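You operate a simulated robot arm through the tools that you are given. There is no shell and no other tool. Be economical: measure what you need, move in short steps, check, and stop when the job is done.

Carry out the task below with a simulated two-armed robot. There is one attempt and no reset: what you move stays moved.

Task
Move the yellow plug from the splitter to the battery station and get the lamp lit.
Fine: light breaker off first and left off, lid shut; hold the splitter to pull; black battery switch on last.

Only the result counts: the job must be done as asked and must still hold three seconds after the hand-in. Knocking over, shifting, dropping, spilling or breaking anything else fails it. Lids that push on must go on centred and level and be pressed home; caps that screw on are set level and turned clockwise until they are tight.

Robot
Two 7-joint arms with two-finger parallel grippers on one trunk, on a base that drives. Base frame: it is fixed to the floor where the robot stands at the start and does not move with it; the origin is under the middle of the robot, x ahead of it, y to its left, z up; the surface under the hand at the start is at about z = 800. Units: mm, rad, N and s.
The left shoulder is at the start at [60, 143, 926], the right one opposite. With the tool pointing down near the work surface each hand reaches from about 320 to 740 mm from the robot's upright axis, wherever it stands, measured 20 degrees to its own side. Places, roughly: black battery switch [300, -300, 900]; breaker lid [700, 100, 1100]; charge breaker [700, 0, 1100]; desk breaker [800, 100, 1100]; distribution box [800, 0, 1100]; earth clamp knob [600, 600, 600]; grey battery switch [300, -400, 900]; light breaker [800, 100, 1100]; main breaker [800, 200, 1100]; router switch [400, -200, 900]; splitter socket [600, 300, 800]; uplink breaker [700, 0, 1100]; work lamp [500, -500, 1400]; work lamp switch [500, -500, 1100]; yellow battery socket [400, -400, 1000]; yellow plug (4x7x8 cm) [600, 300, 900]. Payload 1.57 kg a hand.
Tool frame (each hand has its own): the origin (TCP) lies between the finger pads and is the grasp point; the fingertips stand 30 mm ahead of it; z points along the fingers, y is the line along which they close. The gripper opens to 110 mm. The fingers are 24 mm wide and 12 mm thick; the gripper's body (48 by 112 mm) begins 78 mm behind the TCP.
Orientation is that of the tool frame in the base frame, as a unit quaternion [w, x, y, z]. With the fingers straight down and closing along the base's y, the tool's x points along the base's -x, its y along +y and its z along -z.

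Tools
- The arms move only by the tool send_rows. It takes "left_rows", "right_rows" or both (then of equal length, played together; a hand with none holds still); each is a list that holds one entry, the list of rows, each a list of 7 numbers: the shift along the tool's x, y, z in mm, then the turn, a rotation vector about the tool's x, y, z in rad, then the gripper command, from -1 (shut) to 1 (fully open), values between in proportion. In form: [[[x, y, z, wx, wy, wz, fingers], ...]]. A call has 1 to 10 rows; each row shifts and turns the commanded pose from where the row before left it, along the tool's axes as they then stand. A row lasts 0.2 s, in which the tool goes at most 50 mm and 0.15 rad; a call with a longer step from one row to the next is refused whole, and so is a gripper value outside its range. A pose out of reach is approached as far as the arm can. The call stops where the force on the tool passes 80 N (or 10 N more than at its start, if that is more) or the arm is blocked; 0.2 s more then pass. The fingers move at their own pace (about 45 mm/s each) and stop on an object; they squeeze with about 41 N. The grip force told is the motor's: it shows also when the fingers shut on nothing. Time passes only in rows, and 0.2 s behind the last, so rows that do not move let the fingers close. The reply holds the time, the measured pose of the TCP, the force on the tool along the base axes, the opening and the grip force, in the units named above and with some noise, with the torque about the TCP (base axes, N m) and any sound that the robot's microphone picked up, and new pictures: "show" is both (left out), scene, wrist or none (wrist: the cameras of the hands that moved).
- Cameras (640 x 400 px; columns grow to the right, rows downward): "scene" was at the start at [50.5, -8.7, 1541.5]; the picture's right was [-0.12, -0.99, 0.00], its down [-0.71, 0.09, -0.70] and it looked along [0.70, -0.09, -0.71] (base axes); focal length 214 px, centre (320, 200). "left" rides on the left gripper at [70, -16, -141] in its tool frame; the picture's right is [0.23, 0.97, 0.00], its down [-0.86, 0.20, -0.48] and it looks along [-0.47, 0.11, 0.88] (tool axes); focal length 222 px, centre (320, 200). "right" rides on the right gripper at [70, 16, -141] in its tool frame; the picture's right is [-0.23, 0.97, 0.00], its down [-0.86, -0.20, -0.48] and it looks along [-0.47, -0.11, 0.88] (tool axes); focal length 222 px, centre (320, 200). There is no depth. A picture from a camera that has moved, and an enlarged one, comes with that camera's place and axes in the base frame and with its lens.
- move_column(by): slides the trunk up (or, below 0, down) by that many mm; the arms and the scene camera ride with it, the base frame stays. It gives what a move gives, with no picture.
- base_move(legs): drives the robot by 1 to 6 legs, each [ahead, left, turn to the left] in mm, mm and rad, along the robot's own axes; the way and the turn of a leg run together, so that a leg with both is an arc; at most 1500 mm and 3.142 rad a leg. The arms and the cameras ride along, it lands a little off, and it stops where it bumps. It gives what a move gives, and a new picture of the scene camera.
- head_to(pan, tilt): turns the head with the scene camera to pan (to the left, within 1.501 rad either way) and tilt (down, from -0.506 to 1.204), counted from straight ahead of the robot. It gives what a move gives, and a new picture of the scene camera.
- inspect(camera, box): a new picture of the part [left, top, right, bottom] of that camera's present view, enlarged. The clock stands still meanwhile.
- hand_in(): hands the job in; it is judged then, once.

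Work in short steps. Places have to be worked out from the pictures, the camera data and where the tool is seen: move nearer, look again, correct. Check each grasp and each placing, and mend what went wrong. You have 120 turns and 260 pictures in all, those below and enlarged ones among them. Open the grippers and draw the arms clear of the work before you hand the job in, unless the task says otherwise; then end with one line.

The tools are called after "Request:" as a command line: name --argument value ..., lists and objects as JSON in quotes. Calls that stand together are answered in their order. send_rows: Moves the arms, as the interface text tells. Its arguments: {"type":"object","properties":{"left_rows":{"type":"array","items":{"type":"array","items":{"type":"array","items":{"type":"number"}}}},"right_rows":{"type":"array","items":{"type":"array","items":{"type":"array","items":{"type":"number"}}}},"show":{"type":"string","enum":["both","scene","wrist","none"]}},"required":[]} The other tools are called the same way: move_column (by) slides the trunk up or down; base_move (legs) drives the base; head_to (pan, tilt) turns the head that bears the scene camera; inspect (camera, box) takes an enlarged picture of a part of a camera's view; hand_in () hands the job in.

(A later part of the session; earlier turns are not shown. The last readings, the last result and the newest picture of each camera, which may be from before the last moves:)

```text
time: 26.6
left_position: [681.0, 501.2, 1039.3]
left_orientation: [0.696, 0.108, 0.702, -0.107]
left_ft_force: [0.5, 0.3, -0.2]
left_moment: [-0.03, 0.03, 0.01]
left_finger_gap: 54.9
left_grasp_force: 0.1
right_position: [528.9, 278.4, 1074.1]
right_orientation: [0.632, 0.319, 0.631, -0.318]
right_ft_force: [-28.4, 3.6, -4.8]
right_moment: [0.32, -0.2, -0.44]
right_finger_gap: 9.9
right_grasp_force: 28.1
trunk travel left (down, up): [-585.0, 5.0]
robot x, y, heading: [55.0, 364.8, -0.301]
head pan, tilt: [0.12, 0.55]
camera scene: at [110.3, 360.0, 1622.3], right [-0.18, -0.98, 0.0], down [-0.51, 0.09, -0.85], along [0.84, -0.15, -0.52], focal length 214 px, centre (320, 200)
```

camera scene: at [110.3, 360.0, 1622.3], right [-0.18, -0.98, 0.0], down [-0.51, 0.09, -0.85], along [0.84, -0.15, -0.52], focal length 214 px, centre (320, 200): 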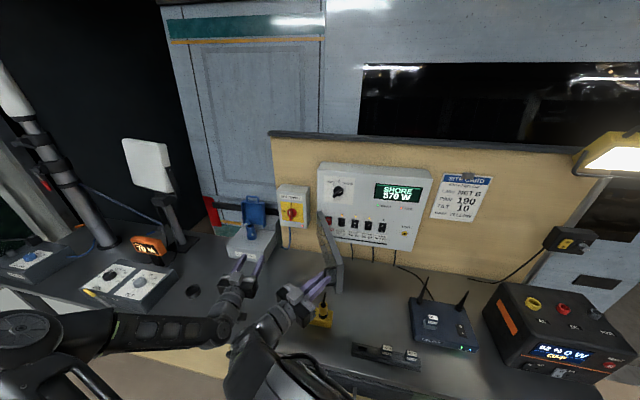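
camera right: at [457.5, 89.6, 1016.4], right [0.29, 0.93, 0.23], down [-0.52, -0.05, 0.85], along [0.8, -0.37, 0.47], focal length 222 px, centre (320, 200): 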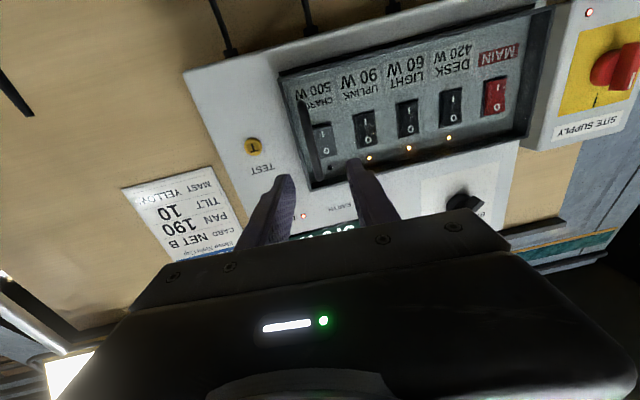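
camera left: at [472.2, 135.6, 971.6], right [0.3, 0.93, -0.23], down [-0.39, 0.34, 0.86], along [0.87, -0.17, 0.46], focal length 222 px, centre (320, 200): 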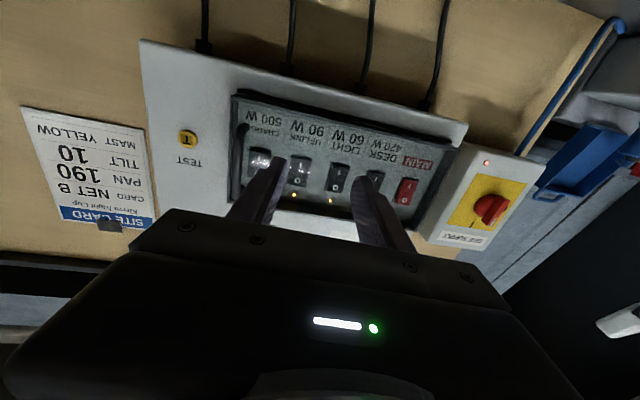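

Lid open about 70°. I release gently, then back the hand away and see whether it stays.

Request:
send_rows --right_rows '[[[0, 0, 3, 0, 0, 0, -0.7], [0, 0, 0, 0, 0, 0, -0.6], [0, 2, -5, 0, 0, 0, -0.6], [0, 3, -15, 0, 0, 0, -0.6], [0, 3, -20, 0, 0, 0, -0.6], [0, 0, -25, 0, 0, 0, -0.6], [0, 0, -25, 0, 0, 0, -0.6]]]' --show "scene"

```text
time: 28.4
left_position: [684.0, 500.2, 1037.9]
left_orientation: [0.695, 0.107, 0.703, -0.107]
left_ft_force: [0.1, -0.3, -0.6]
left_moment: [0.02, 0.0, -0.01]
left_finger_gap: 55.1
left_grasp_force: 0.0
right_position: [495.0, 328.2, 1083.0]
right_orientation: [0.624, 0.339, 0.621, -0.331]
right_ft_force: [-0.1, -0.5, -0.3]
right_moment: [0.02, -0.04, 0.01]
right_finger_gap: 22.0
right_grasp_force: 0.1
trunk travel left (down, up): [-585.0, 5.0]
robot x, y, heading: [56.3, 366.4, -0.302]
head pan, tilt: [0.12, 0.55]
stopped in row 7 (right hand): the arm was blocked; the commanded pose is now the measured one
camera scene: at [114.3, 359.3, 1622.3], right [-0.18, -0.98, 0.0], down [-0.51, 0.09, -0.85], along [0.84, -0.15, -0.52], focal length 214 px, centre (320, 200)
```

scene: 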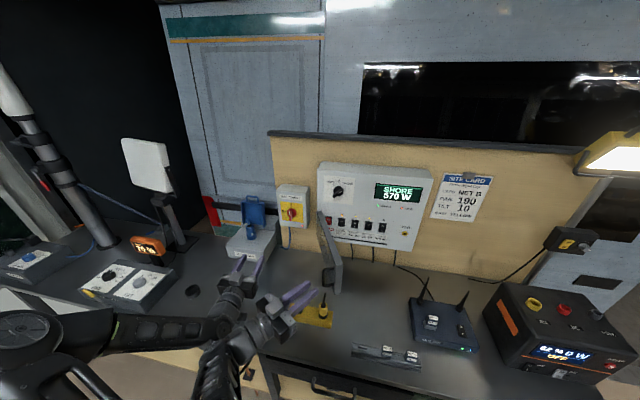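

The lid stays open. The right arm touched something behind it (probably the left arm), so I move it sideways to the right in front of the lid edge, then straighten it.

Request:
send_rows --right_rows '[[[0, -27, 14, 0, 0, 0, -0.6], [0, -27, 14, 0, 0, 0, -0.6], [0, -27, 14, 0, 0, 0, -0.6], [0, -27, 14, 0, 0, 0, -0.6], [0, -27, 14, -0.1, 0, 0, -0.7], [0, -27, 10, -0.1, 0, 0, -0.8], [0, -27, 6, -0.12, 0, 0, -0.9], [0, -27, 4, -0.12, 0, 0, -1], [0, 0, 0, -0.12, 0, 0, -1], [0, 0, 0, -0.1, 0, 0, -1]]]'

```text
time: 30.6
left_position: [683.3, 500.2, 1037.1]
left_orientation: [0.695, 0.106, 0.703, -0.106]
left_ft_force: [0.1, -0.1, 0.2]
left_moment: [-0.01, 0.01, 0.02]
left_finger_gap: 55.0
left_grasp_force: 0.0
right_position: [479.0, 207.5, 1036.8]
right_orientation: [0.7, 0.119, 0.695, -0.112]
right_ft_force: [0.8, -0.1, -0.2]
right_moment: [-0.02, 0.03, -0.01]
right_finger_gap: 0.1
right_grasp_force: 21.6
right hand out of reach, approached as far as the arm can: row 7, 8, 9, 10
trunk travel left (down, up): [-585.0, 5.0]
robot x, y, heading: [53.9, 366.2, -0.302]
head pan, tilt: [0.12, 0.55]
camera scene: at [114.8, 358.9, 1622.3], right [-0.18, -0.98, 0.0], down [-0.51, 0.1, -0.85], along [0.84, -0.15, -0.52], focal length 214 px, centre (320, 200)
camera right: at [349.8, 268.9, 966.4], right [0.31, 0.92, 0.24], down [-0.53, -0.04, 0.85], along [0.79, -0.39, 0.47], focal length 222 px, centre (320, 200)
```

scene: 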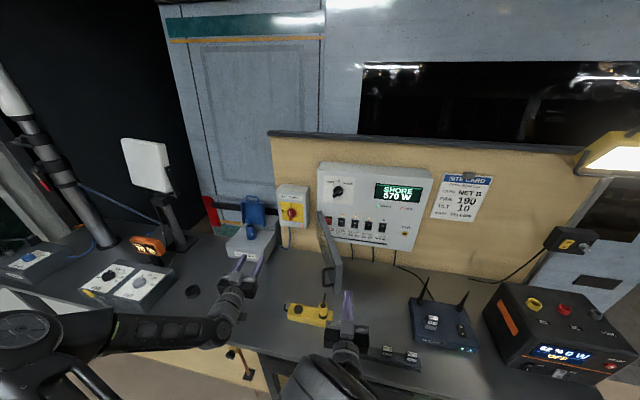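
right: 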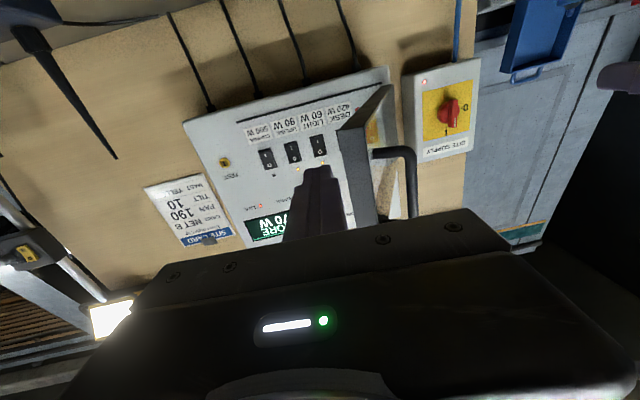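

The lid stays but its rim still overhangs the path to LIGHT. I put the closed fingers inside the lid edge and pull the left hand back; then driving the base left will push the lid wider.

Request:
send_rows --left_rows '[[[0, 0, -20, 0, 0, 0, 0], [0, 0, -20, 0, 0, 0, 0], [0, 0, -20, 0, 0, 0, 0], [0, 0, -20, 0, 0, 0, 0], [0, 0, 0, 0, 0, 0, 0]]]' --right_rows '[[[0, -25, 5, 0, 0, 0, -1], [0, -15, 15, 0, 0, 0, -1], [0, 0, 20, 0, 0, 0, -1], [0, 0, 20, 0, 0, 0, -1], [0, 0, 15, 0, 0, 0, -1]]]'

```text
time: 31.8
left_position: [627.0, 529.9, 1030.6]
left_orientation: [0.695, 0.106, 0.703, -0.106]
left_ft_force: [0.5, 0.2, 0.8]
left_moment: [0.01, 0.0, 0.02]
left_finger_gap: 55.0
left_grasp_force: 0.1
left hand out of reach, approached as far as the arm can: row 3, 4
right_position: [548.8, 151.3, 1028.7]
right_orientation: [0.7, 0.118, 0.695, -0.112]
right_ft_force: [-0.8, 0.0, -0.6]
right_moment: [-0.02, 0.03, -0.04]
right_finger_gap: 0.0
right_grasp_force: 21.8
right hand out of reach, approached as far as the arm can: row 1
trunk travel left (down, up): [-585.0, 5.0]
robot x, y, heading: [55.5, 366.4, -0.305]
head pan, tilt: [0.12, 0.55]
camera scene: at [114.9, 358.8, 1622.3], right [-0.18, -0.98, 0.0], down [-0.51, 0.1, -0.85], along [0.84, -0.15, -0.52], focal length 214 px, centre (320, 200)
camera right: at [419.4, 212.1, 958.1], right [0.31, 0.92, 0.24], down [-0.52, -0.04, 0.85], along [0.79, -0.39, 0.47], focal length 222 px, centre (320, 200)
camera left: at [485.6, 556.2, 961.9], right [0.29, 0.93, -0.23], down [-0.39, 0.33, 0.86], along [0.88, -0.16, 0.45], focal length 222 px, centre (320, 200)
```

scene: 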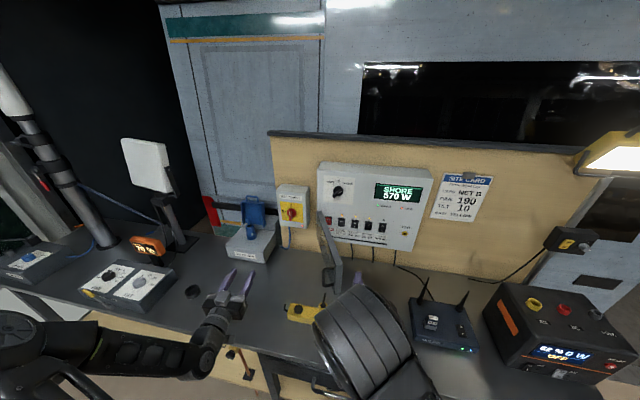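
right: 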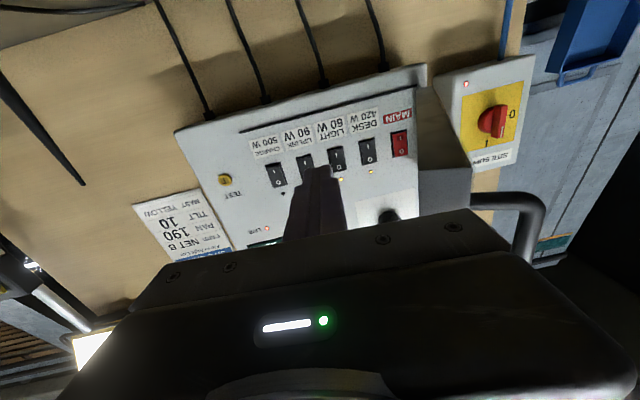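
left: 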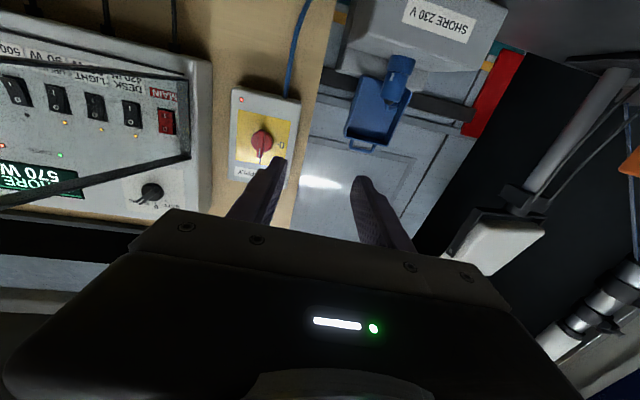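

The fingertips are inside the lid edge. I raise them slightly and drive left 120 mm, which pushes the lid wider.

Request:
send_rows --right_rows '[[[-15, 0, 0, 0, 0, 0, -1], [-15, 0, 0, 0, 0, 0, -1]]]' --show "none"

Request:
base_move --legs '[[0, 120, 0]]'

Request:
inspect --camera "right" --box '[0, 0, 640, 400]'

```text
time: 32.4
left_position: [626.2, 529.4, 1030.4]
left_orientation: [0.695, 0.107, 0.703, -0.107]
left_ft_force: [0.1, 0.9, -0.4]
left_moment: [-0.03, 0.02, 0.0]
left_finger_gap: 54.9
left_grasp_force: 0.1
right_position: [546.8, 149.9, 1061.4]
right_orientation: [0.701, 0.118, 0.695, -0.111]
right_ft_force: [0.0, -0.5, -0.5]
right_moment: [0.03, 0.0, -0.01]
right_finger_gap: 0.0
right_grasp_force: 21.7
trunk travel left (down, up): [-585.0, 5.0]
robot x, y, heading: [53.2, 367.5, -0.297]
head pan, tilt: [0.12, 0.55]
```

```text
time: 33.6
left_position: [661.9, 644.4, 1029.7]
left_orientation: [0.695, 0.107, 0.703, -0.108]
left_ft_force: [0.4, 0.3, -0.6]
left_moment: [0.02, -0.04, -0.02]
left_finger_gap: 55.1
left_grasp_force: 0.1
right_position: [583.1, 265.3, 1060.4]
right_orientation: [0.7, 0.117, 0.695, -0.112]
right_ft_force: [-0.1, 0.5, -1.0]
right_moment: [-0.01, 0.02, -0.04]
right_finger_gap: 0.1
right_grasp_force: 21.2
trunk travel left (down, up): [-585.0, 5.0]
robot x, y, heading: [91.8, 476.4, -0.304]
head pan, tilt: [0.12, 0.55]
camera scene: at [150.5, 474.0, 1622.3], right [-0.18, -0.98, 0.0], down [-0.51, 0.09, -0.85], along [0.84, -0.16, -0.52], focal length 214 px, centre (320, 200)
```

scene: 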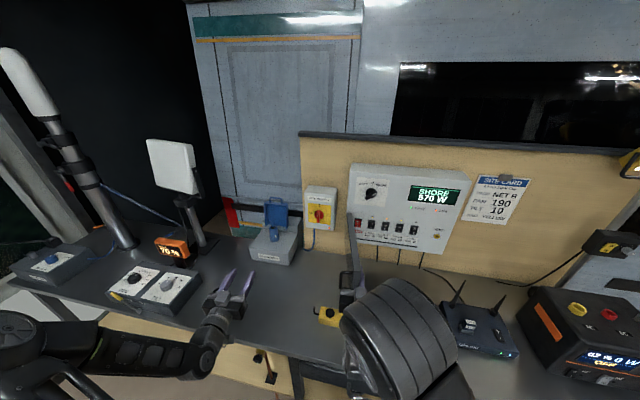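

```text
1.00 times, centred on (320, 200) of right (not enlarged: the box is as wide or as high as the picture)
camera zoom: at [454.4, 326.4, 989.5], right [0.31, 0.92, 0.24], down [-0.52, -0.04, 0.85], along [0.79, -0.39, 0.47], focal length 222 px, centre (320, 200)
```

zoom: 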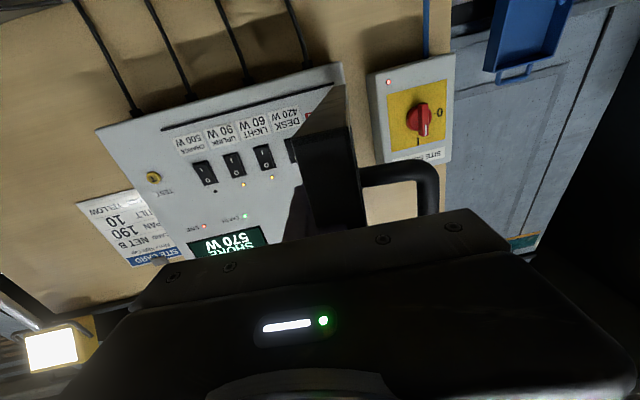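

The lid is now about 90° open. I move the hand right to line up with LIGHT and raise it to the upper (O) half.

Request:
send_rows --right_rows '[[[0, -30, 0, 0, 0, 0, -1], [0, -30, 0, 0, 0, 0, -1], [-12, -30, 0, 0, 0, 0, -1], [-12, -17, 20, 0.02, 0, 0, -1], [-12, 0, 20, 0, 0, 0, -1], [0, 0, 20, 0, 0, 0, -1], [0, 0, 20, 0, 0, 0, -1]]]'

Request:
inspect --camera "right" --box '[200, 30, 480, 230]'

Request:
inspect --camera "scene" --box '[330, 180, 460, 300]'

```text
time: 35.2
left_position: [662.2, 641.4, 1030.8]
left_orientation: [0.695, 0.107, 0.703, -0.107]
left_ft_force: [-0.5, 0.5, 0.6]
left_moment: [-0.03, 0.01, -0.02]
left_finger_gap: 54.9
left_grasp_force: 0.1
right_position: [635.8, 133.3, 1092.4]
right_orientation: [0.699, 0.126, 0.694, -0.12]
right_ft_force: [-0.2, -1.1, 0.1]
right_moment: [-0.01, 0.03, -0.02]
right_finger_gap: 0.2
right_grasp_force: 20.9
right hand out of reach, approached as far as the arm can: row 3
trunk travel left (down, up): [-585.0, 5.0]
robot x, y, heading: [87.0, 479.5, -0.305]
head pan, tilt: [0.12, 0.55]
camera scene: at [150.2, 471.7, 1622.3], right [-0.18, -0.98, 0.0], down [-0.51, 0.09, -0.85], along [0.84, -0.15, -0.52], focal length 214 px, centre (320, 200)
camera right: at [506.6, 197.5, 1021.3], right [0.33, 0.91, 0.24], down [-0.52, -0.03, 0.85], along [0.79, -0.4, 0.47], focal length 222 px, centre (320, 200)
```

scene: 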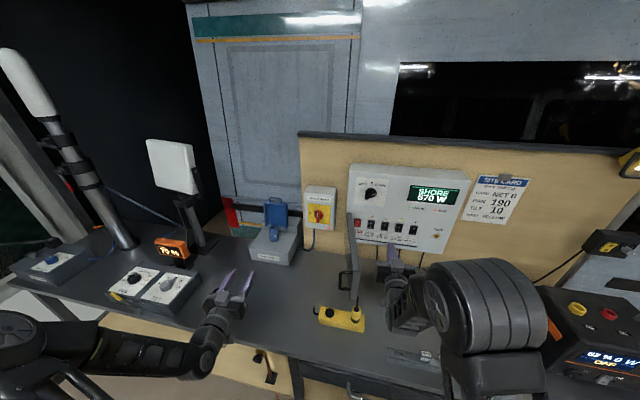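
right: 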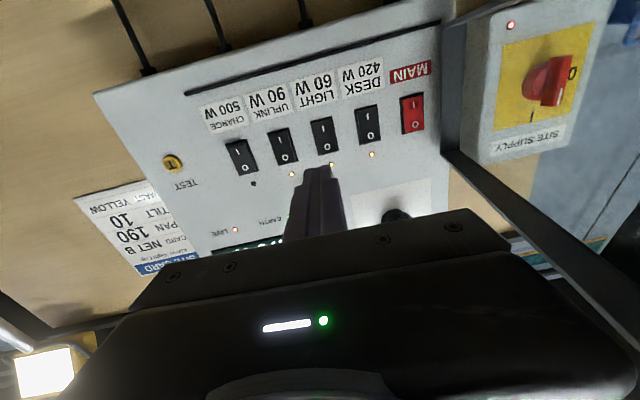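

```text
2.00 times, centred on (340, 130) of right
camera zoom: at [506.6, 197.5, 1021.3], right [0.33, 0.91, 0.24], down [-0.52, -0.03, 0.85], along [0.79, -0.4, 0.47], focal length 444 px, centre (280, 340)
```

zoom: 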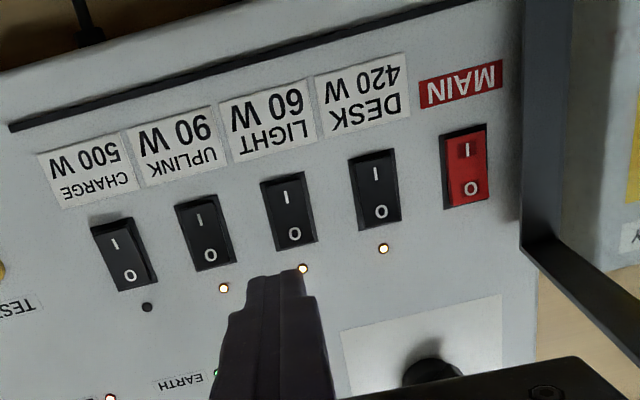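

```text
3.33 times, centred on (395, 240) of scene
camera zoom: at [150.2, 471.7, 1622.3], right [-0.18, -0.98, 0.0], down [-0.51, 0.09, -0.85], along [0.84, -0.15, -0.52], focal length 715 px, centre (70, 67)
```

zoom: 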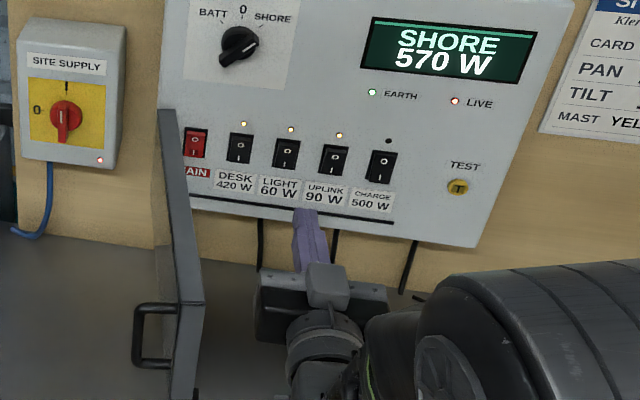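

LIGHT's O half is near e=323, z≈1100. I correct the yaw and height and move the fingertips closer.

Request:
send_rows --right_rows '[[[-7, 3, 0, -0.04, 0, 0, -1], [-6, 2, 20, 0, 0, 0, -1], [0, 0, 25, 0, 0, 0, -1], [0, 0, 20, 0, 0, 0, -1]]]' --show "none"

Request:
inspect --camera "right" --box '[220, 60, 420, 220]'

Request:
inspect --camera "scene" --box '[350, 190, 430, 270]'

```text
time: 36.2
left_position: [662.3, 644.2, 1030.5]
left_orientation: [0.694, 0.107, 0.704, -0.107]
left_ft_force: [-0.4, -0.8, -0.1]
left_moment: [-0.03, -0.01, 0.03]
left_finger_gap: 54.9
left_grasp_force: 0.1
right_position: [698.1, 121.9, 1103.9]
right_orientation: [0.702, 0.112, 0.696, -0.104]
right_ft_force: [0.0, -0.1, 0.5]
right_moment: [0.01, -0.02, -0.02]
right_finger_gap: 0.0
right_grasp_force: 21.2
trunk travel left (down, up): [-585.0, 5.0]
robot x, y, heading: [93.1, 477.2, -0.303]
head pan, tilt: [0.12, 0.55]
```

```text
2.50 times, centred on (320, 140) of right
camera zoom: at [568.1, 180.4, 1033.8], right [0.29, 0.93, 0.24], down [-0.52, -0.05, 0.85], along [0.8, -0.37, 0.47], focal length 555 px, centre (320, 350)
```

zoom: 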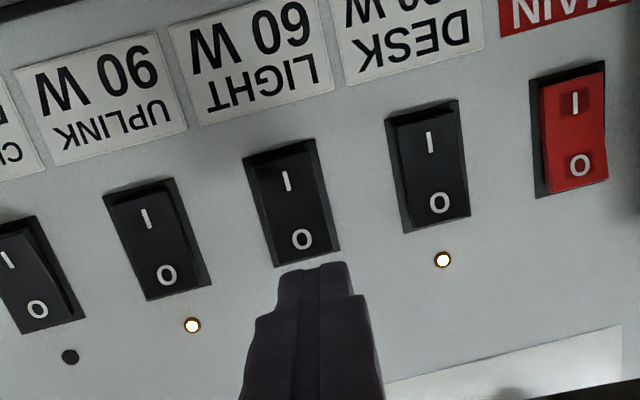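

```text
5.00 times, centred on (390, 230) of scene
camera zoom: at [150.2, 471.8, 1622.3], right [-0.18, -0.98, 0.0], down [-0.51, 0.09, -0.85], along [0.84, -0.15, -0.52], focal length 1072 px, centre (-30, 50)
```

zoom: 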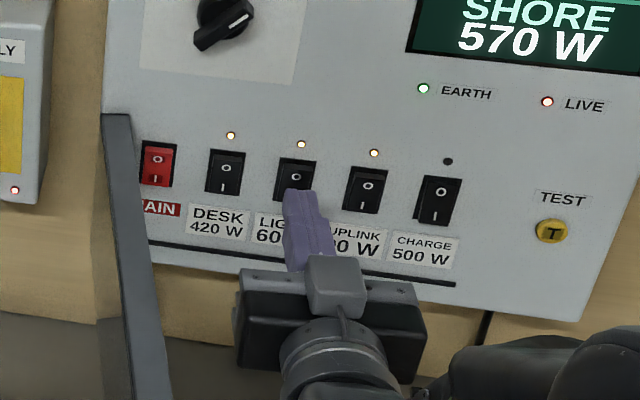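

Aligned to within a few mm. I shift slightly right and press forward in small steps.

Request:
send_rows --right_rows '[[[-2, -4, 10, 0, 0, 0, -1], [0, 0, 10, 0, 0, 0, -1], [0, 0, 6, 0, 0, 0, -1], [0, 0, 4, 0, 0, 0, -1], [0, 0, 4, 0, 0, 0, -1]]]' --show "none"

Request:
inspect --camera "right" --box '[220, 60, 420, 220]'

Request:
inspect --camera "scene" --box '[350, 170, 470, 270]'

```text
time: 37.5
left_position: [661.4, 643.1, 1030.1]
left_orientation: [0.695, 0.107, 0.703, -0.107]
left_ft_force: [0.2, 0.3, -0.3]
left_moment: [0.02, 0.0, 0.03]
left_finger_gap: 54.8
left_grasp_force: 0.1
right_position: [729.3, 105.7, 1107.2]
right_orientation: [0.702, 0.111, 0.696, -0.105]
right_ft_force: [-1.3, -0.5, 1.0]
right_moment: [-0.01, -0.01, -0.03]
right_finger_gap: 0.3
right_grasp_force: 21.1
trunk travel left (down, up): [-585.0, 5.0]
robot x, y, heading: [91.1, 480.6, -0.306]
head pan, tilt: [0.12, 0.55]
```

```text
2.50 times, centred on (320, 140) of right
camera zoom: at [599.0, 164.7, 1037.6], right [0.29, 0.93, 0.24], down [-0.52, -0.05, 0.85], along [0.8, -0.37, 0.47], focal length 555 px, centre (320, 350)
```

zoom: 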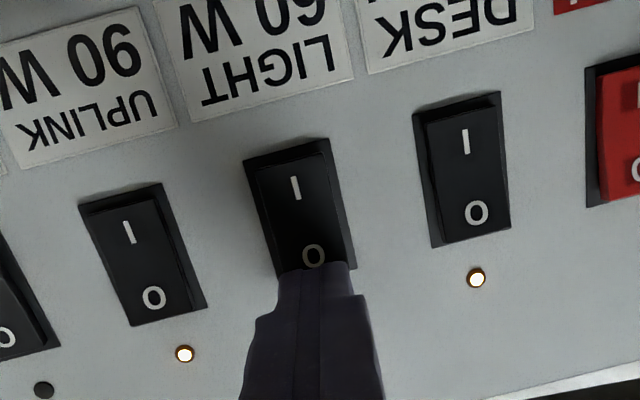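

```text
4.00 times, centred on (410, 220) of scene
camera zoom: at [149.5, 471.9, 1622.3], right [-0.18, -0.98, 0.0], down [-0.51, 0.09, -0.85], along [0.84, -0.15, -0.52], focal length 858 px, centre (-40, 120)
```

zoom: 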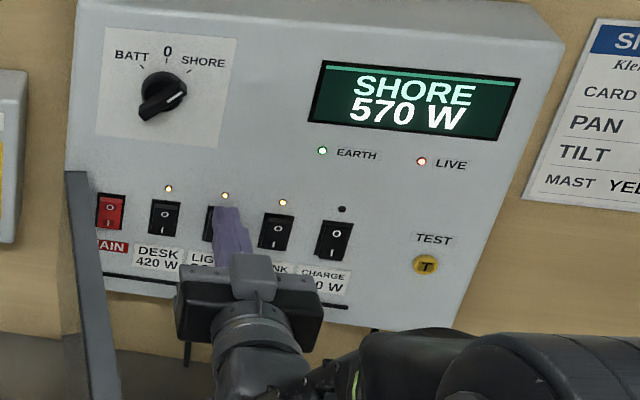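

The tip sits at the upper edge of the O half. I lower it 3 mm and press on.

Request:
send_rows --right_rows '[[[3, 0, 2, 0, 0, 0, -1], [0, 0, 4, 0, 0, 0, -1], [0, 0, 4, 0, 0, 0, -1], [0, 0, 4, 0, 0, 0, -1], [0, 0, 4, 0, 0, 0, -1]]]' --show "none"

Request:
inspect --camera "scene" --box '[350, 170, 470, 270]'

```text
time: 38.6
left_position: [653.6, 644.1, 1033.9]
left_orientation: [0.697, 0.108, 0.7, -0.109]
left_ft_force: [-0.1, -0.2, -0.5]
left_moment: [0.02, 0.0, 0.04]
left_finger_gap: 54.8
left_grasp_force: 0.0
right_position: [733.9, 105.2, 1103.5]
right_orientation: [0.699, 0.111, 0.699, -0.105]
right_ft_force: [-47.2, 14.1, 13.6]
right_moment: [-0.11, 0.22, -0.52]
right_finger_gap: 0.0
right_grasp_force: 20.8
trunk travel left (down, up): [-585.0, 5.0]
robot x, y, heading: [87.5, 483.4, -0.308]
head pan, tilt: [0.12, 0.55]
stopped in row 5 (right hand): the force on the tool passed its limit at 84 N (the readings are from after the stop); the commanded pose is now the measured one
```

```text
4.00 times, centred on (410, 220) of scene
camera zoom: at [137.8, 476.0, 1623.2], right [-0.18, -0.98, 0.0], down [-0.51, 0.09, -0.86], along [0.84, -0.16, -0.52], focal length 858 px, centre (-40, 120)
```

zoom: 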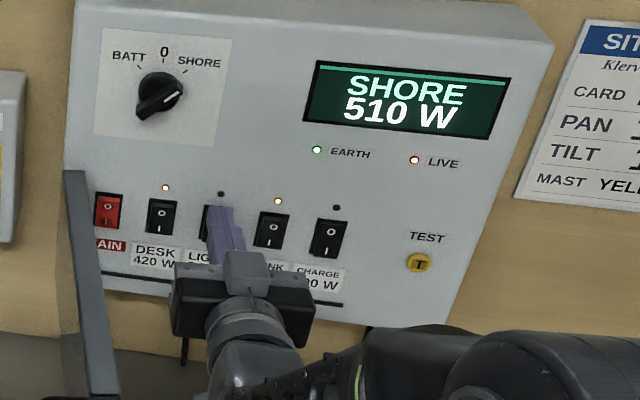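

LIGHT is off: its LED is out and the display reads 510 W. I retreat straight back, then right, out of the lid's sweep.

Request:
send_rows --right_rows '[[[0, 0, -20, 0, 0, 0, -1], [0, 0, -40, 0, 0, 0, -1], [0, 0, -40, 0, 0, 0, -1], [0, 0, -40, 0, 0, 0, -1], [0, -20, -40, 0, 0, 0, -1], [0, -40, -40, 0, 0, 0, -1], [0, -40, -40, 0, 0, 0, -1]]]' --left_rows '[[[0, 0, 0, 0, 0, 0, -1], [0, 0, 0, 0, 0, 0, -1], [0, -20, 0, 0, 0, 0, -1], [0, -30, 0, 0, 0, 0, -1], [0, -40, 0, 0, 0, 0, -1], [0, -40, 0, 0, 0, 0, -1], [0, -40, 0, 0, 0, 0, -1]]]'

Request:
inspect --camera "scene" --box '[320, 180, 480, 300]'

```text
refused: row 6 steps farther than a row can; nothing moved
```

```text
3.33 times, centred on (400, 240) of scene
camera zoom: at [137.8, 476.0, 1623.2], right [-0.18, -0.98, 0.0], down [-0.51, 0.09, -0.86], along [0.84, -0.16, -0.52], focal length 715 px, centre (53, 67)
```

zoom: 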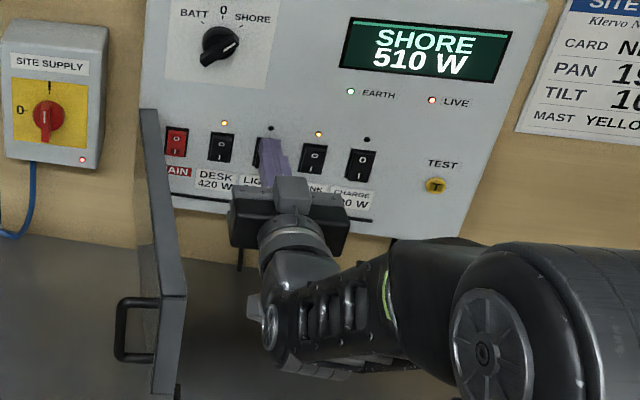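

One row was too long; I resend it with smaller combined steps.

Request:
send_rows --right_rows '[[[0, 0, -20, 0, 0, 0, -1], [0, 0, -40, 0, 0, 0, -1], [0, 0, -40, 0, 0, 0, -1], [0, 0, -40, 0, 0, 0, -1], [0, -20, -40, 0, 0, 0, -1], [0, -30, -35, 0, 0, 0, -1], [0, -30, -35, 0, 0, 0, -1]]]' --left_rows '[[[0, 0, 0, 0, 0, 0, -1], [0, 0, 0, 0, 0, 0, -1], [0, -20, 0, 0, 0, 0, -1], [0, -30, 0, 0, 0, 0, -1], [0, -40, 0, 0, 0, 0, -1], [0, -40, 0, 0, 0, 0, -1], [0, -40, 0, 0, 0, 0, -1]]]'

Request:
inspect --camera "scene" --box '[280, 180, 480, 330]'

```text
time: 40.2
left_position: [641.5, 479.0, 1017.7]
left_orientation: [0.695, 0.107, 0.703, -0.106]
left_ft_force: [-0.2, 0.4, 0.5]
left_moment: [0.04, -0.02, 0.01]
left_finger_gap: 0.0
left_grasp_force: 20.6
left hand out of reach, approached as far as the arm can: row 3, 4, 5, 6
right_position: [537.0, 76.0, 1088.7]
right_orientation: [0.696, 0.111, 0.702, -0.103]
right_ft_force: [-1.2, 0.2, 0.8]
right_moment: [0.0, -0.02, 0.04]
right_finger_gap: 0.3
right_grasp_force: 21.3
right hand out of reach, approached as far as the arm can: row 6, 7
trunk travel left (down, up): [-585.0, 5.0]
robot x, y, heading: [89.2, 478.0, -0.303]
head pan, tilt: [0.12, 0.55]
camera scene: at [148.1, 471.2, 1622.4], right [-0.18, -0.98, 0.0], down [-0.51, 0.1, -0.85], along [0.84, -0.16, -0.52], focal length 214 px, centre (320, 200)
camera right: at [405.7, 134.4, 1020.6], right [0.29, 0.93, 0.24], down [-0.51, -0.06, 0.86], along [0.81, -0.37, 0.46], focal length 222 px, centre (320, 200)
camera left: at [500.6, 505.1, 949.4], right [0.29, 0.93, -0.23], down [-0.39, 0.33, 0.86], along [0.88, -0.16, 0.46], focal length 222 px, centre (320, 200)
```

scene: 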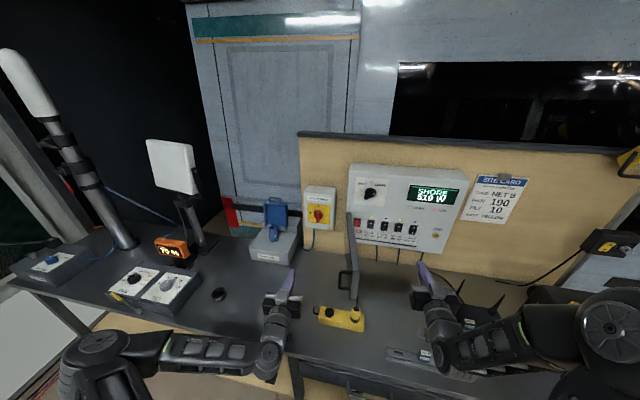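
right: 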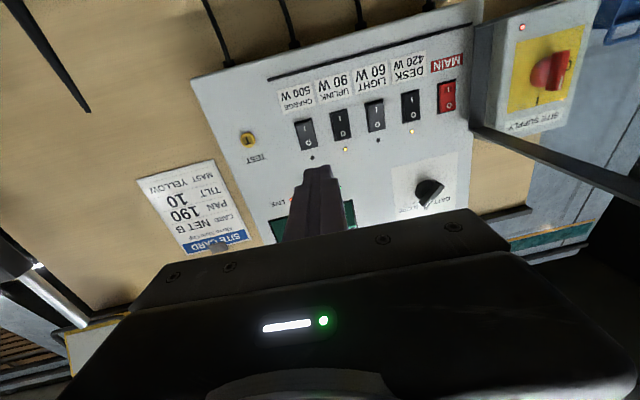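
left: 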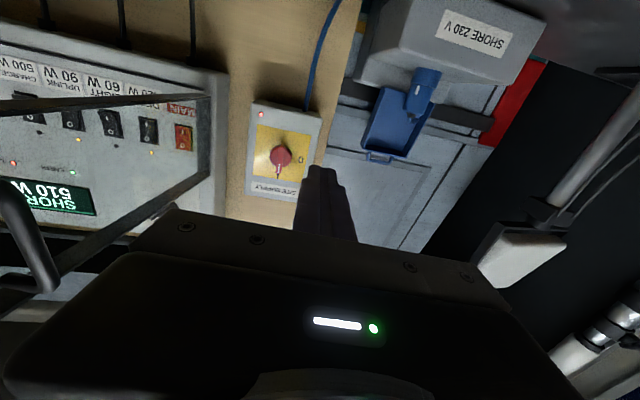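

```text
2.67 times, centred on (380, 255) of scene
camera zoom: at [148.1, 471.2, 1622.4], right [-0.18, -0.98, 0.0], down [-0.51, 0.1, -0.85], along [0.84, -0.16, -0.52], focal length 572 px, centre (160, 53)
```

zoom: 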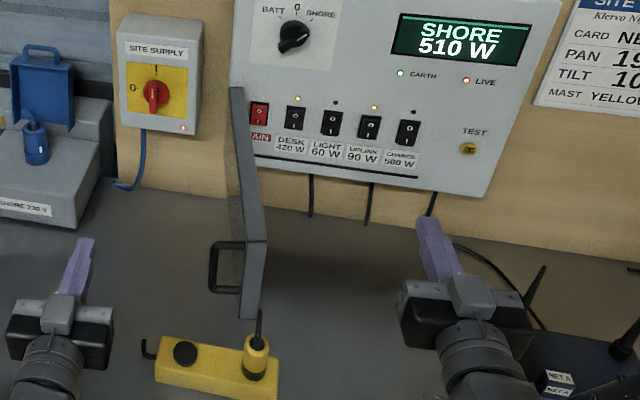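

LIGHT is confirmed off (O down, LED dark). I bring the left hand forward and up beside the lid's outer face, ready to push it shut.

Request:
send_rows --left_rows '[[[-10, 0, 20, 0, 0, 0, -1], [-10, 0, 20, 0, 0, 0, -1], [-10, 0, 20, 0, 0, 0, -1], [-10, 0, 20, 0, 0, 0, -1]]]' --show "scene"

```text
time: 41.2
left_position: [717.2, 456.5, 1053.7]
left_orientation: [0.695, 0.107, 0.703, -0.107]
left_ft_force: [-0.1, 0.5, -0.3]
left_moment: [0.0, 0.01, 0.0]
left_finger_gap: 0.0
left_grasp_force: 21.5
right_position: [537.6, 76.2, 1087.4]
right_orientation: [0.696, 0.112, 0.702, -0.104]
right_ft_force: [-0.1, -0.8, 0.3]
right_moment: [-0.01, 0.01, -0.01]
right_finger_gap: 0.0
right_grasp_force: 21.6
trunk travel left (down, up): [-585.0, 5.0]
robot x, y, heading: [88.2, 478.2, -0.307]
head pan, tilt: [0.12, 0.55]
camera scene: at [148.7, 471.9, 1622.3], right [-0.18, -0.98, 0.0], down [-0.51, 0.1, -0.85], along [0.84, -0.16, -0.52], focal length 214 px, centre (320, 200)
```

scene: 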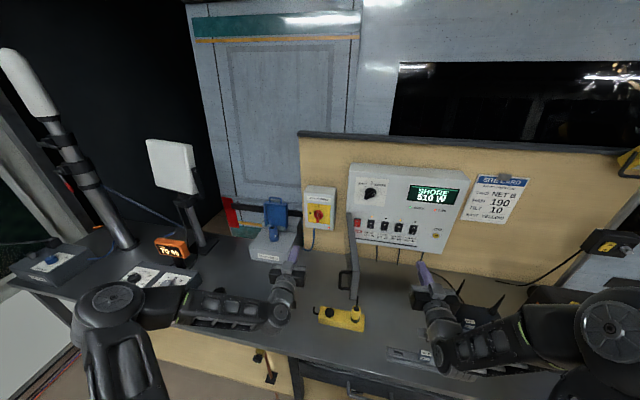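

The left hand is clear of the site supply box. I drive right to push the lid toward closing.

Request:
base_move --legs '[[0, -150, 0]]'

Request:
inspect --camera "scene" --box '[240, 160, 480, 310]'

```text
time: 42.6
left_position: [673.6, 316.4, 1053.0]
left_orientation: [0.695, 0.106, 0.704, -0.106]
left_ft_force: [-0.2, -0.5, 0.6]
left_moment: [-0.01, 0.03, 0.01]
left_finger_gap: 0.0
left_grasp_force: 21.2
right_position: [495.0, -66.1, 1088.5]
right_orientation: [0.696, 0.111, 0.702, -0.102]
right_ft_force: [-0.2, 0.1, -0.6]
right_moment: [0.01, -0.01, 0.04]
right_finger_gap: 0.0
right_grasp_force: 21.1
trunk travel left (down, up): [-585.0, 5.0]
robot x, y, heading: [44.3, 339.1, -0.301]
head pan, tilt: [0.12, 0.55]
camera scene: at [104.1, 329.6, 1622.3], right [-0.18, -0.98, 0.0], down [-0.51, 0.1, -0.85], along [0.84, -0.15, -0.52], focal length 214 px, centre (320, 200)
```

scene: 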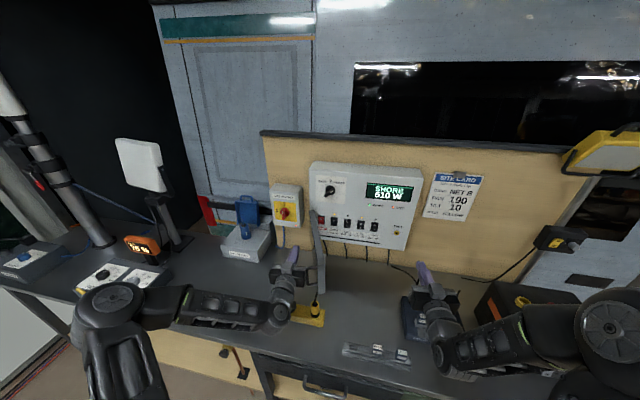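

```text
2.67 times, centred on (360, 235) of scene
camera zoom: at [104.1, 329.6, 1622.3], right [-0.18, -0.98, 0.0], down [-0.51, 0.1, -0.85], along [0.84, -0.15, -0.52], focal length 572 px, centre (213, 107)
```

zoom: 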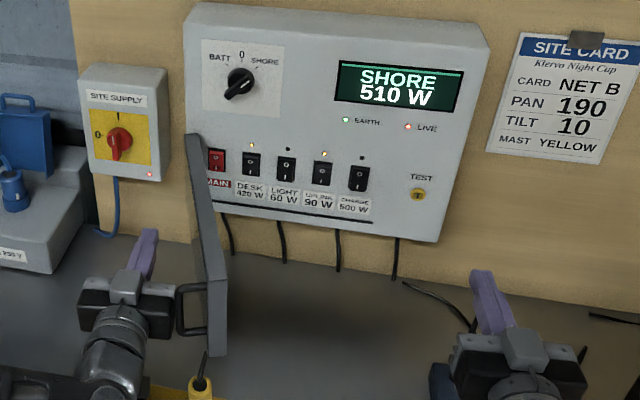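

The gripper body is just touching the handle side. I continue pushing right with the left arm itself.

Request:
send_rows --left_rows '[[[0, -20, 0, 0, 0, 0, -1], [0, -20, 0, 0, 0, 0, -1], [0, -20, 0, 0, 0, 0, -1], [0, -20, 0, 0, 0, 0, -1], [0, -20, 0, 0, 0, 0, -1], [0, -20, 0, 0, 0, 0, -1], [0, -20, 0, 0, 0, 0, -1]]]' --show "none"

Request:
inspect --camera "scene" --box '[240, 160, 480, 310]'

```text
time: 44.2
left_position: [630.8, 185.3, 1055.0]
left_orientation: [0.694, 0.105, 0.704, -0.105]
left_ft_force: [-0.2, 0.1, 0.8]
left_moment: [0.02, 0.01, 0.03]
left_finger_gap: 0.2
left_grasp_force: 21.1
right_position: [494.5, -65.4, 1088.1]
right_orientation: [0.696, 0.111, 0.702, -0.103]
right_ft_force: [-0.4, -0.4, 0.7]
right_moment: [-0.01, -0.04, -0.04]
right_finger_gap: 0.0
right_grasp_force: 21.2
trunk travel left (down, up): [-585.0, 5.0]
robot x, y, heading: [44.8, 333.4, -0.301]
head pan, tilt: [0.12, 0.55]
```

```text
2.67 times, centred on (360, 235) of scene
camera zoom: at [104.5, 331.0, 1622.3], right [-0.18, -0.98, 0.0], down [-0.51, 0.09, -0.85], along [0.84, -0.15, -0.52], focal length 572 px, centre (213, 107)
```

zoom: 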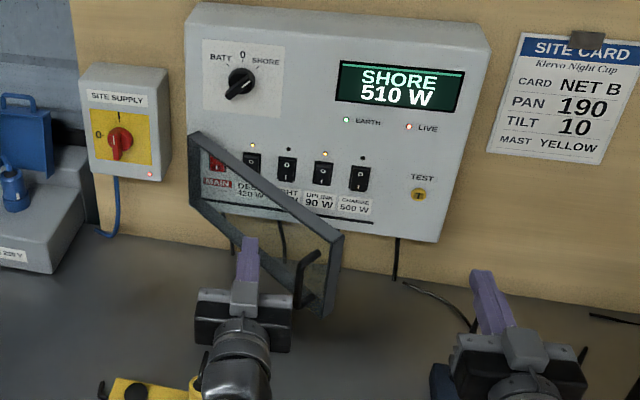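

The lid is at about 45°. I push it on with the left hand, forward and slightly right.

Request:
send_rows --left_rows '[[[0, -14, 8, 0, 0, 0, -1], [0, -14, 10, 0, 0, 0, -1], [0, -12, 12, 0, 0, 0, -1], [0, -10, 12, 0, 0, 0, -1], [0, -8, 12, 0, 0, 0, -1]]]' --show "none"

Request:
inspect --camera "scene" --box '[240, 160, 480, 310]'

```text
time: 45.4
left_position: [666.2, 111.9, 1054.4]
left_orientation: [0.694, 0.106, 0.704, -0.107]
left_ft_force: [-0.4, 0.6, 0.6]
left_moment: [0.02, -0.01, 0.0]
left_finger_gap: 0.0
left_grasp_force: 20.9
right_position: [494.6, -64.7, 1088.7]
right_orientation: [0.696, 0.11, 0.702, -0.103]
right_ft_force: [0.3, -0.3, 0.4]
right_moment: [0.01, -0.02, -0.01]
right_finger_gap: 0.0
right_grasp_force: 21.4
trunk travel left (down, up): [-585.0, 5.0]
robot x, y, heading: [44.8, 335.7, -0.301]
head pan, tilt: [0.12, 0.55]
```

```text
2.67 times, centred on (360, 235) of scene
camera zoom: at [104.7, 331.1, 1622.3], right [-0.18, -0.98, 0.0], down [-0.51, 0.09, -0.85], along [0.84, -0.15, -0.52], focal length 572 px, centre (213, 107)
```

zoom: 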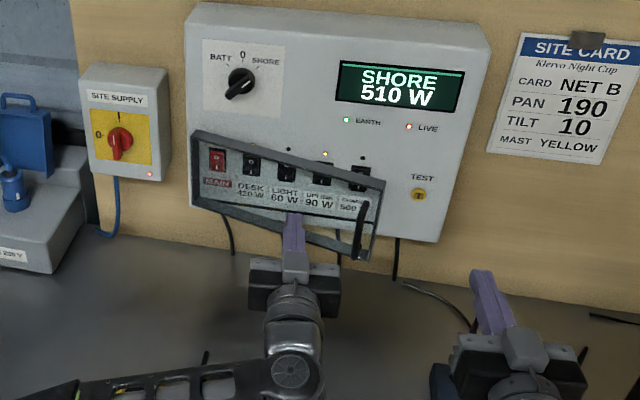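

Nearly closed. I push forward at mid-right of the lid until it seats.

Request:
send_rows --left_rows '[[[0, -12, 4, 0, 0, 0, -1], [0, -12, 6, 0, 0, 0, -1], [0, 0, 8, 0, 0, 0, -1], [0, 0, 8, 0, 0, 0, -1], [0, 0, 6, 0, 0, 0, -1], [0, 0, 5, 0, 0, 0, -1], [0, 0, 4, 0, 0, 0, -1]]]' --show "none"

Request:
inspect --camera "scene" --box '[300, 190, 420, 280]'

```text
time: 47.0
left_position: [698.5, 76.8, 1054.7]
left_orientation: [0.695, 0.106, 0.703, -0.107]
left_ft_force: [0.8, -0.4, 0.6]
left_moment: [0.02, -0.02, 0.01]
left_finger_gap: 0.0
left_grasp_force: 21.1
right_position: [494.5, -64.9, 1087.1]
right_orientation: [0.696, 0.111, 0.702, -0.103]
right_ft_force: [-0.4, 0.5, -0.5]
right_moment: [-0.03, 0.01, -0.02]
right_finger_gap: 0.0
right_grasp_force: 21.3
trunk travel left (down, up): [-585.0, 5.0]
robot x, y, heading: [47.0, 339.6, -0.298]
head pan, tilt: [0.12, 0.55]
```

```text
4.44 times, centred on (360, 235) of scene
camera zoom: at [104.6, 331.2, 1622.3], right [-0.18, -0.98, 0.0], down [-0.51, 0.09, -0.85], along [0.84, -0.15, -0.52], focal length 953 px, centre (142, 44)
```

zoom: 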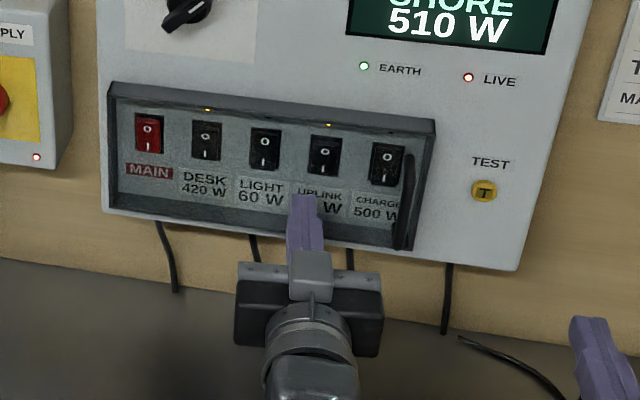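

It looks closed; I press a little more until the force shows contact.

Request:
send_rows --left_rows '[[[0, 0, 4, 0, 0, 0, -1], [0, 0, 4, 0, 0, 0, -1], [0, 0, 4, 0, 0, 0, -1], [0, 0, 4, 0, 0, 0, -1]]]' --show "none"

Request:
inspect --camera "scene" --box '[300, 190, 420, 280]'

```text
time: 48.1
left_position: [701.4, 77.4, 1053.8]
left_orientation: [0.693, 0.108, 0.705, -0.109]
left_ft_force: [-35.8, 25.0, 5.5]
left_moment: [-0.19, -0.35, -0.03]
left_finger_gap: 0.0
left_grasp_force: 21.2
right_position: [488.4, -58.2, 1093.2]
right_orientation: [0.698, 0.109, 0.7, -0.104]
right_ft_force: [0.0, 0.4, 0.2]
right_moment: [0.01, 0.01, -0.03]
right_finger_gap: 0.0
right_grasp_force: 21.7
trunk travel left (down, up): [-585.0, 5.0]
robot x, y, heading: [43.1, 340.1, -0.302]
head pan, tilt: [0.12, 0.55]
stopped in row 4 (left hand): the force on the tool passed its limit at 81 N (the readings are from after the stop); the commanded pose is now the measured one
```

```text
4.44 times, centred on (360, 235) of scene
camera zoom: at [95.6, 338.1, 1623.0], right [-0.18, -0.98, 0.0], down [-0.51, 0.09, -0.86], along [0.84, -0.15, -0.52], focal length 953 px, centre (142, 44)
```

zoom: 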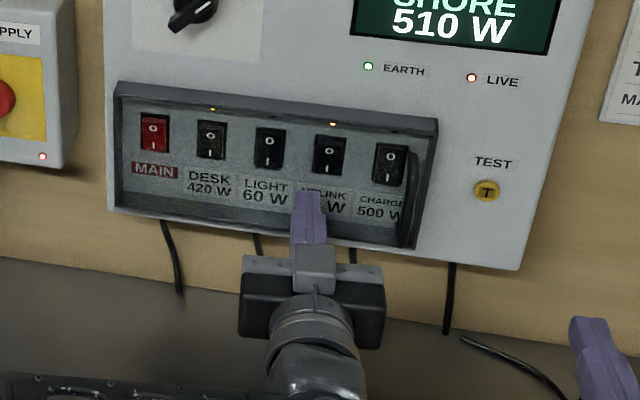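

The lid is shut and pressed home (81 N). I withdraw the left hand and turn both hands back to pointing down.

Request:
send_rows --left_rows '[[[0, 0, -35, 0, 0, 0, -1], [0, 0, -40, 0, 0, 0, -1], [0, 20, -40, 0, 0, 0, -1], [0, 30, -30, 0, 0, 0, -1], [0, 30, -10, 0, 0, 0, -0.5], [0, 30, 0, 0, 0.1, 0, 0], [0, 20, 0, 0, 0.15, 0, 0.5]]]' --show "none"

Request:
send_rows --left_rows '[[[0, 0, 0, 0, 0.15, 0, 0.5], [0, 0, 0, 0, 0.15, 0, 0.5], [0, 0, 0, 0, 0.15, 0, 0.5], [0, 0, 0, 0, 0.15, 0, 0.5], [0, 0, 0, 0, 0.15, 0, 0.5], [0, 0, 0, 0, 0.15, 0, 0.5], [0, 0, 0, 0, 0.15, 0, 0.5], [0, 0, 0, 0, 0.15, 0, 0.5], [0, 0, 0, 0, 0.12, 0, 0.5]]]' --right_rows '[[[0, 0, 0, 0, 0.15, 0, 0.5], [0, 0, 0, 0, 0.15, 0, 0.5], [0, 0, 0, 0, 0.15, 0, 0.5], [0, 0, 0, 0, 0.15, 0, 0.5], [0, 0, 0, 0, 0.15, 0, 0.5], [0, 0, 0, 0, 0.15, 0, 0.5], [0, 0, 0, 0, 0.15, 0, 0.5], [0, 0, 0, 0, 0.15, 0, 0.5], [0, 0, 0, 0, 0.15, 0, 0.5]]]'

```text
time: 49.7
left_position: [636.9, 259.4, 1030.6]
left_orientation: [0.599, 0.123, 0.786, -0.096]
left_ft_force: [-0.3, 0.7, -0.3]
left_moment: [0.0, -0.05, -0.03]
left_finger_gap: 64.1
left_grasp_force: 0.1
left hand out of reach, approached as far as the arm can: row 3, 4, 7
right_position: [494.1, -62.8, 1088.6]
right_orientation: [0.696, 0.11, 0.702, -0.104]
right_ft_force: [-0.5, 0.3, 1.0]
right_moment: [0.01, -0.01, -0.04]
right_finger_gap: 0.0
right_grasp_force: 21.4
trunk travel left (down, up): [-585.0, 5.0]
robot x, y, heading: [45.1, 335.0, -0.301]
head pan, tilt: [0.12, 0.55]
```

```text
time: 51.7
left_position: [635.0, 256.8, 1030.8]
left_orientation: [-0.011, 0.153, 0.988, 0.002]
left_ft_force: [-0.2, -0.2, -0.1]
left_moment: [0.01, -0.02, 0.01]
left_finger_gap: 82.4
left_grasp_force: 0.0
left hand out of reach, approached as far as the arm can: row 1
right_position: [494.3, -64.1, 1088.9]
right_orientation: [0.104, 0.15, 0.983, -0.01]
right_ft_force: [-0.8, -0.1, -0.9]
right_moment: [0.04, 0.0, 0.03]
right_finger_gap: 82.7
right_grasp_force: 0.2
trunk travel left (down, up): [-585.0, 5.0]
robot x, y, heading: [43.3, 334.6, -0.304]
head pan, tilt: [0.12, 0.55]
camera scene: at [103.6, 330.6, 1622.2], right [-0.18, -0.98, 0.0], down [-0.51, 0.1, -0.85], along [0.84, -0.15, -0.52], focal length 214 px, centre (320, 200)
camera right: at [403.6, -21.0, 1212.4], right [0.5, 0.86, 0.06], down [0.64, -0.42, 0.64], along [0.58, -0.29, -0.76], focal length 222 px, centre (320, 200)
camera left: at [565.5, 259.8, 1174.2], right [0.08, 1.0, 0.0], down [0.89, -0.07, 0.46], along [0.46, -0.03, -0.89], focal length 222 px, centre (320, 200)
```

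scene: 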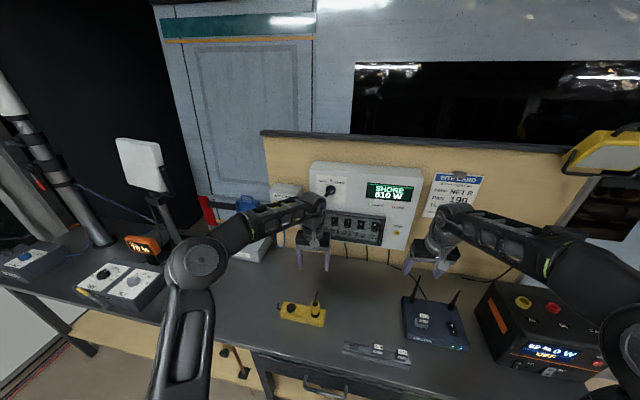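
right: 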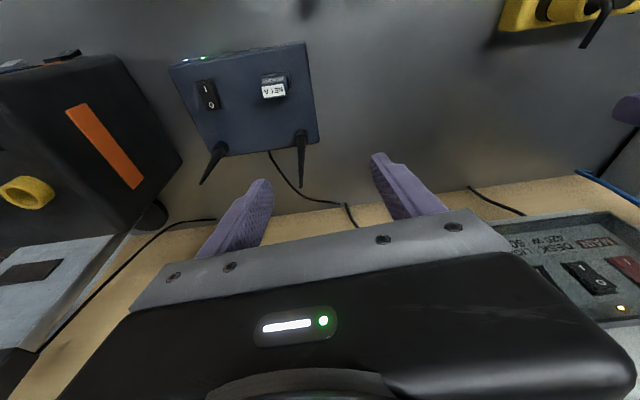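
left: 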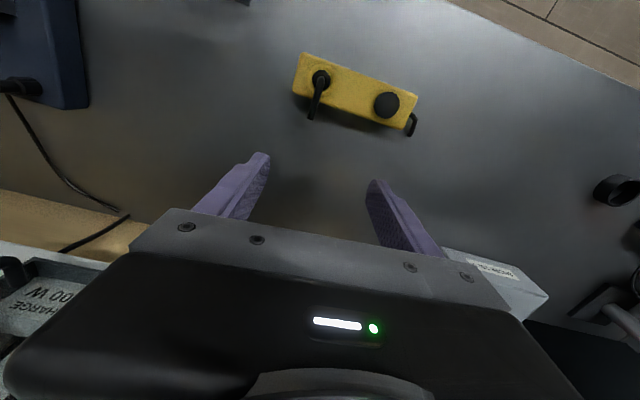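

Request:
inspect --camera "left" --box '[270, 30, 450, 150]'

Request:
inspect --camera "scene" --box '[260, 270, 350, 340]'

Request:
inspect --camera "scene" --box '[300, 180, 420, 270]'

```text
3.33 times, centred on (360, 90) of left
camera zoom: at [565.5, 259.8, 1174.2], right [0.08, 1.0, 0.0], down [0.89, -0.07, 0.46], along [0.46, -0.03, -0.89], focal length 740 px, centre (187, 567)
```

zoom: 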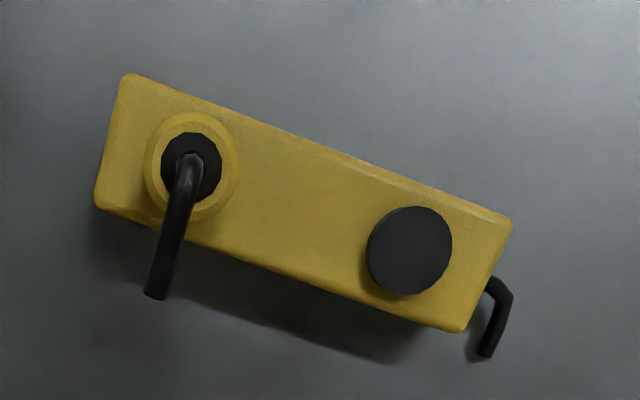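

```text
5.71 times, centred on (305, 305) of scene
camera zoom: at [103.6, 330.6, 1622.2], right [-0.18, -0.98, 0.0], down [-0.51, 0.1, -0.85], along [0.84, -0.15, -0.52], focal length 1226 px, centre (406, -400)
```

zoom: 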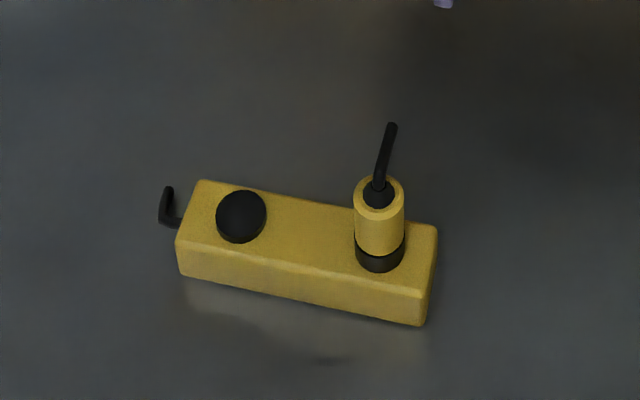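

```text
4.44 times, centred on (360, 225) of scene
camera zoom: at [103.6, 330.6, 1622.2], right [-0.18, -0.98, 0.0], down [-0.51, 0.1, -0.85], along [0.84, -0.15, -0.52], focal length 953 px, centre (142, 89)
```

zoom: 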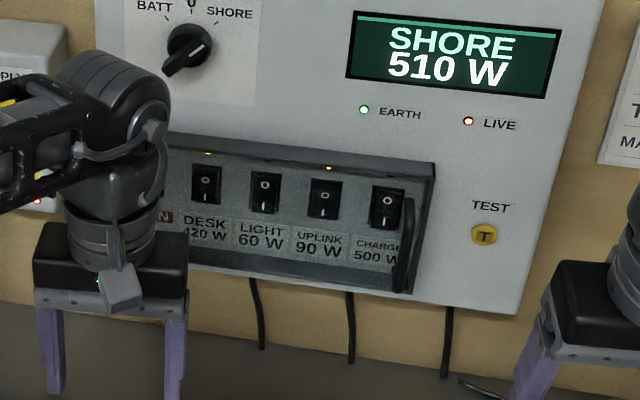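

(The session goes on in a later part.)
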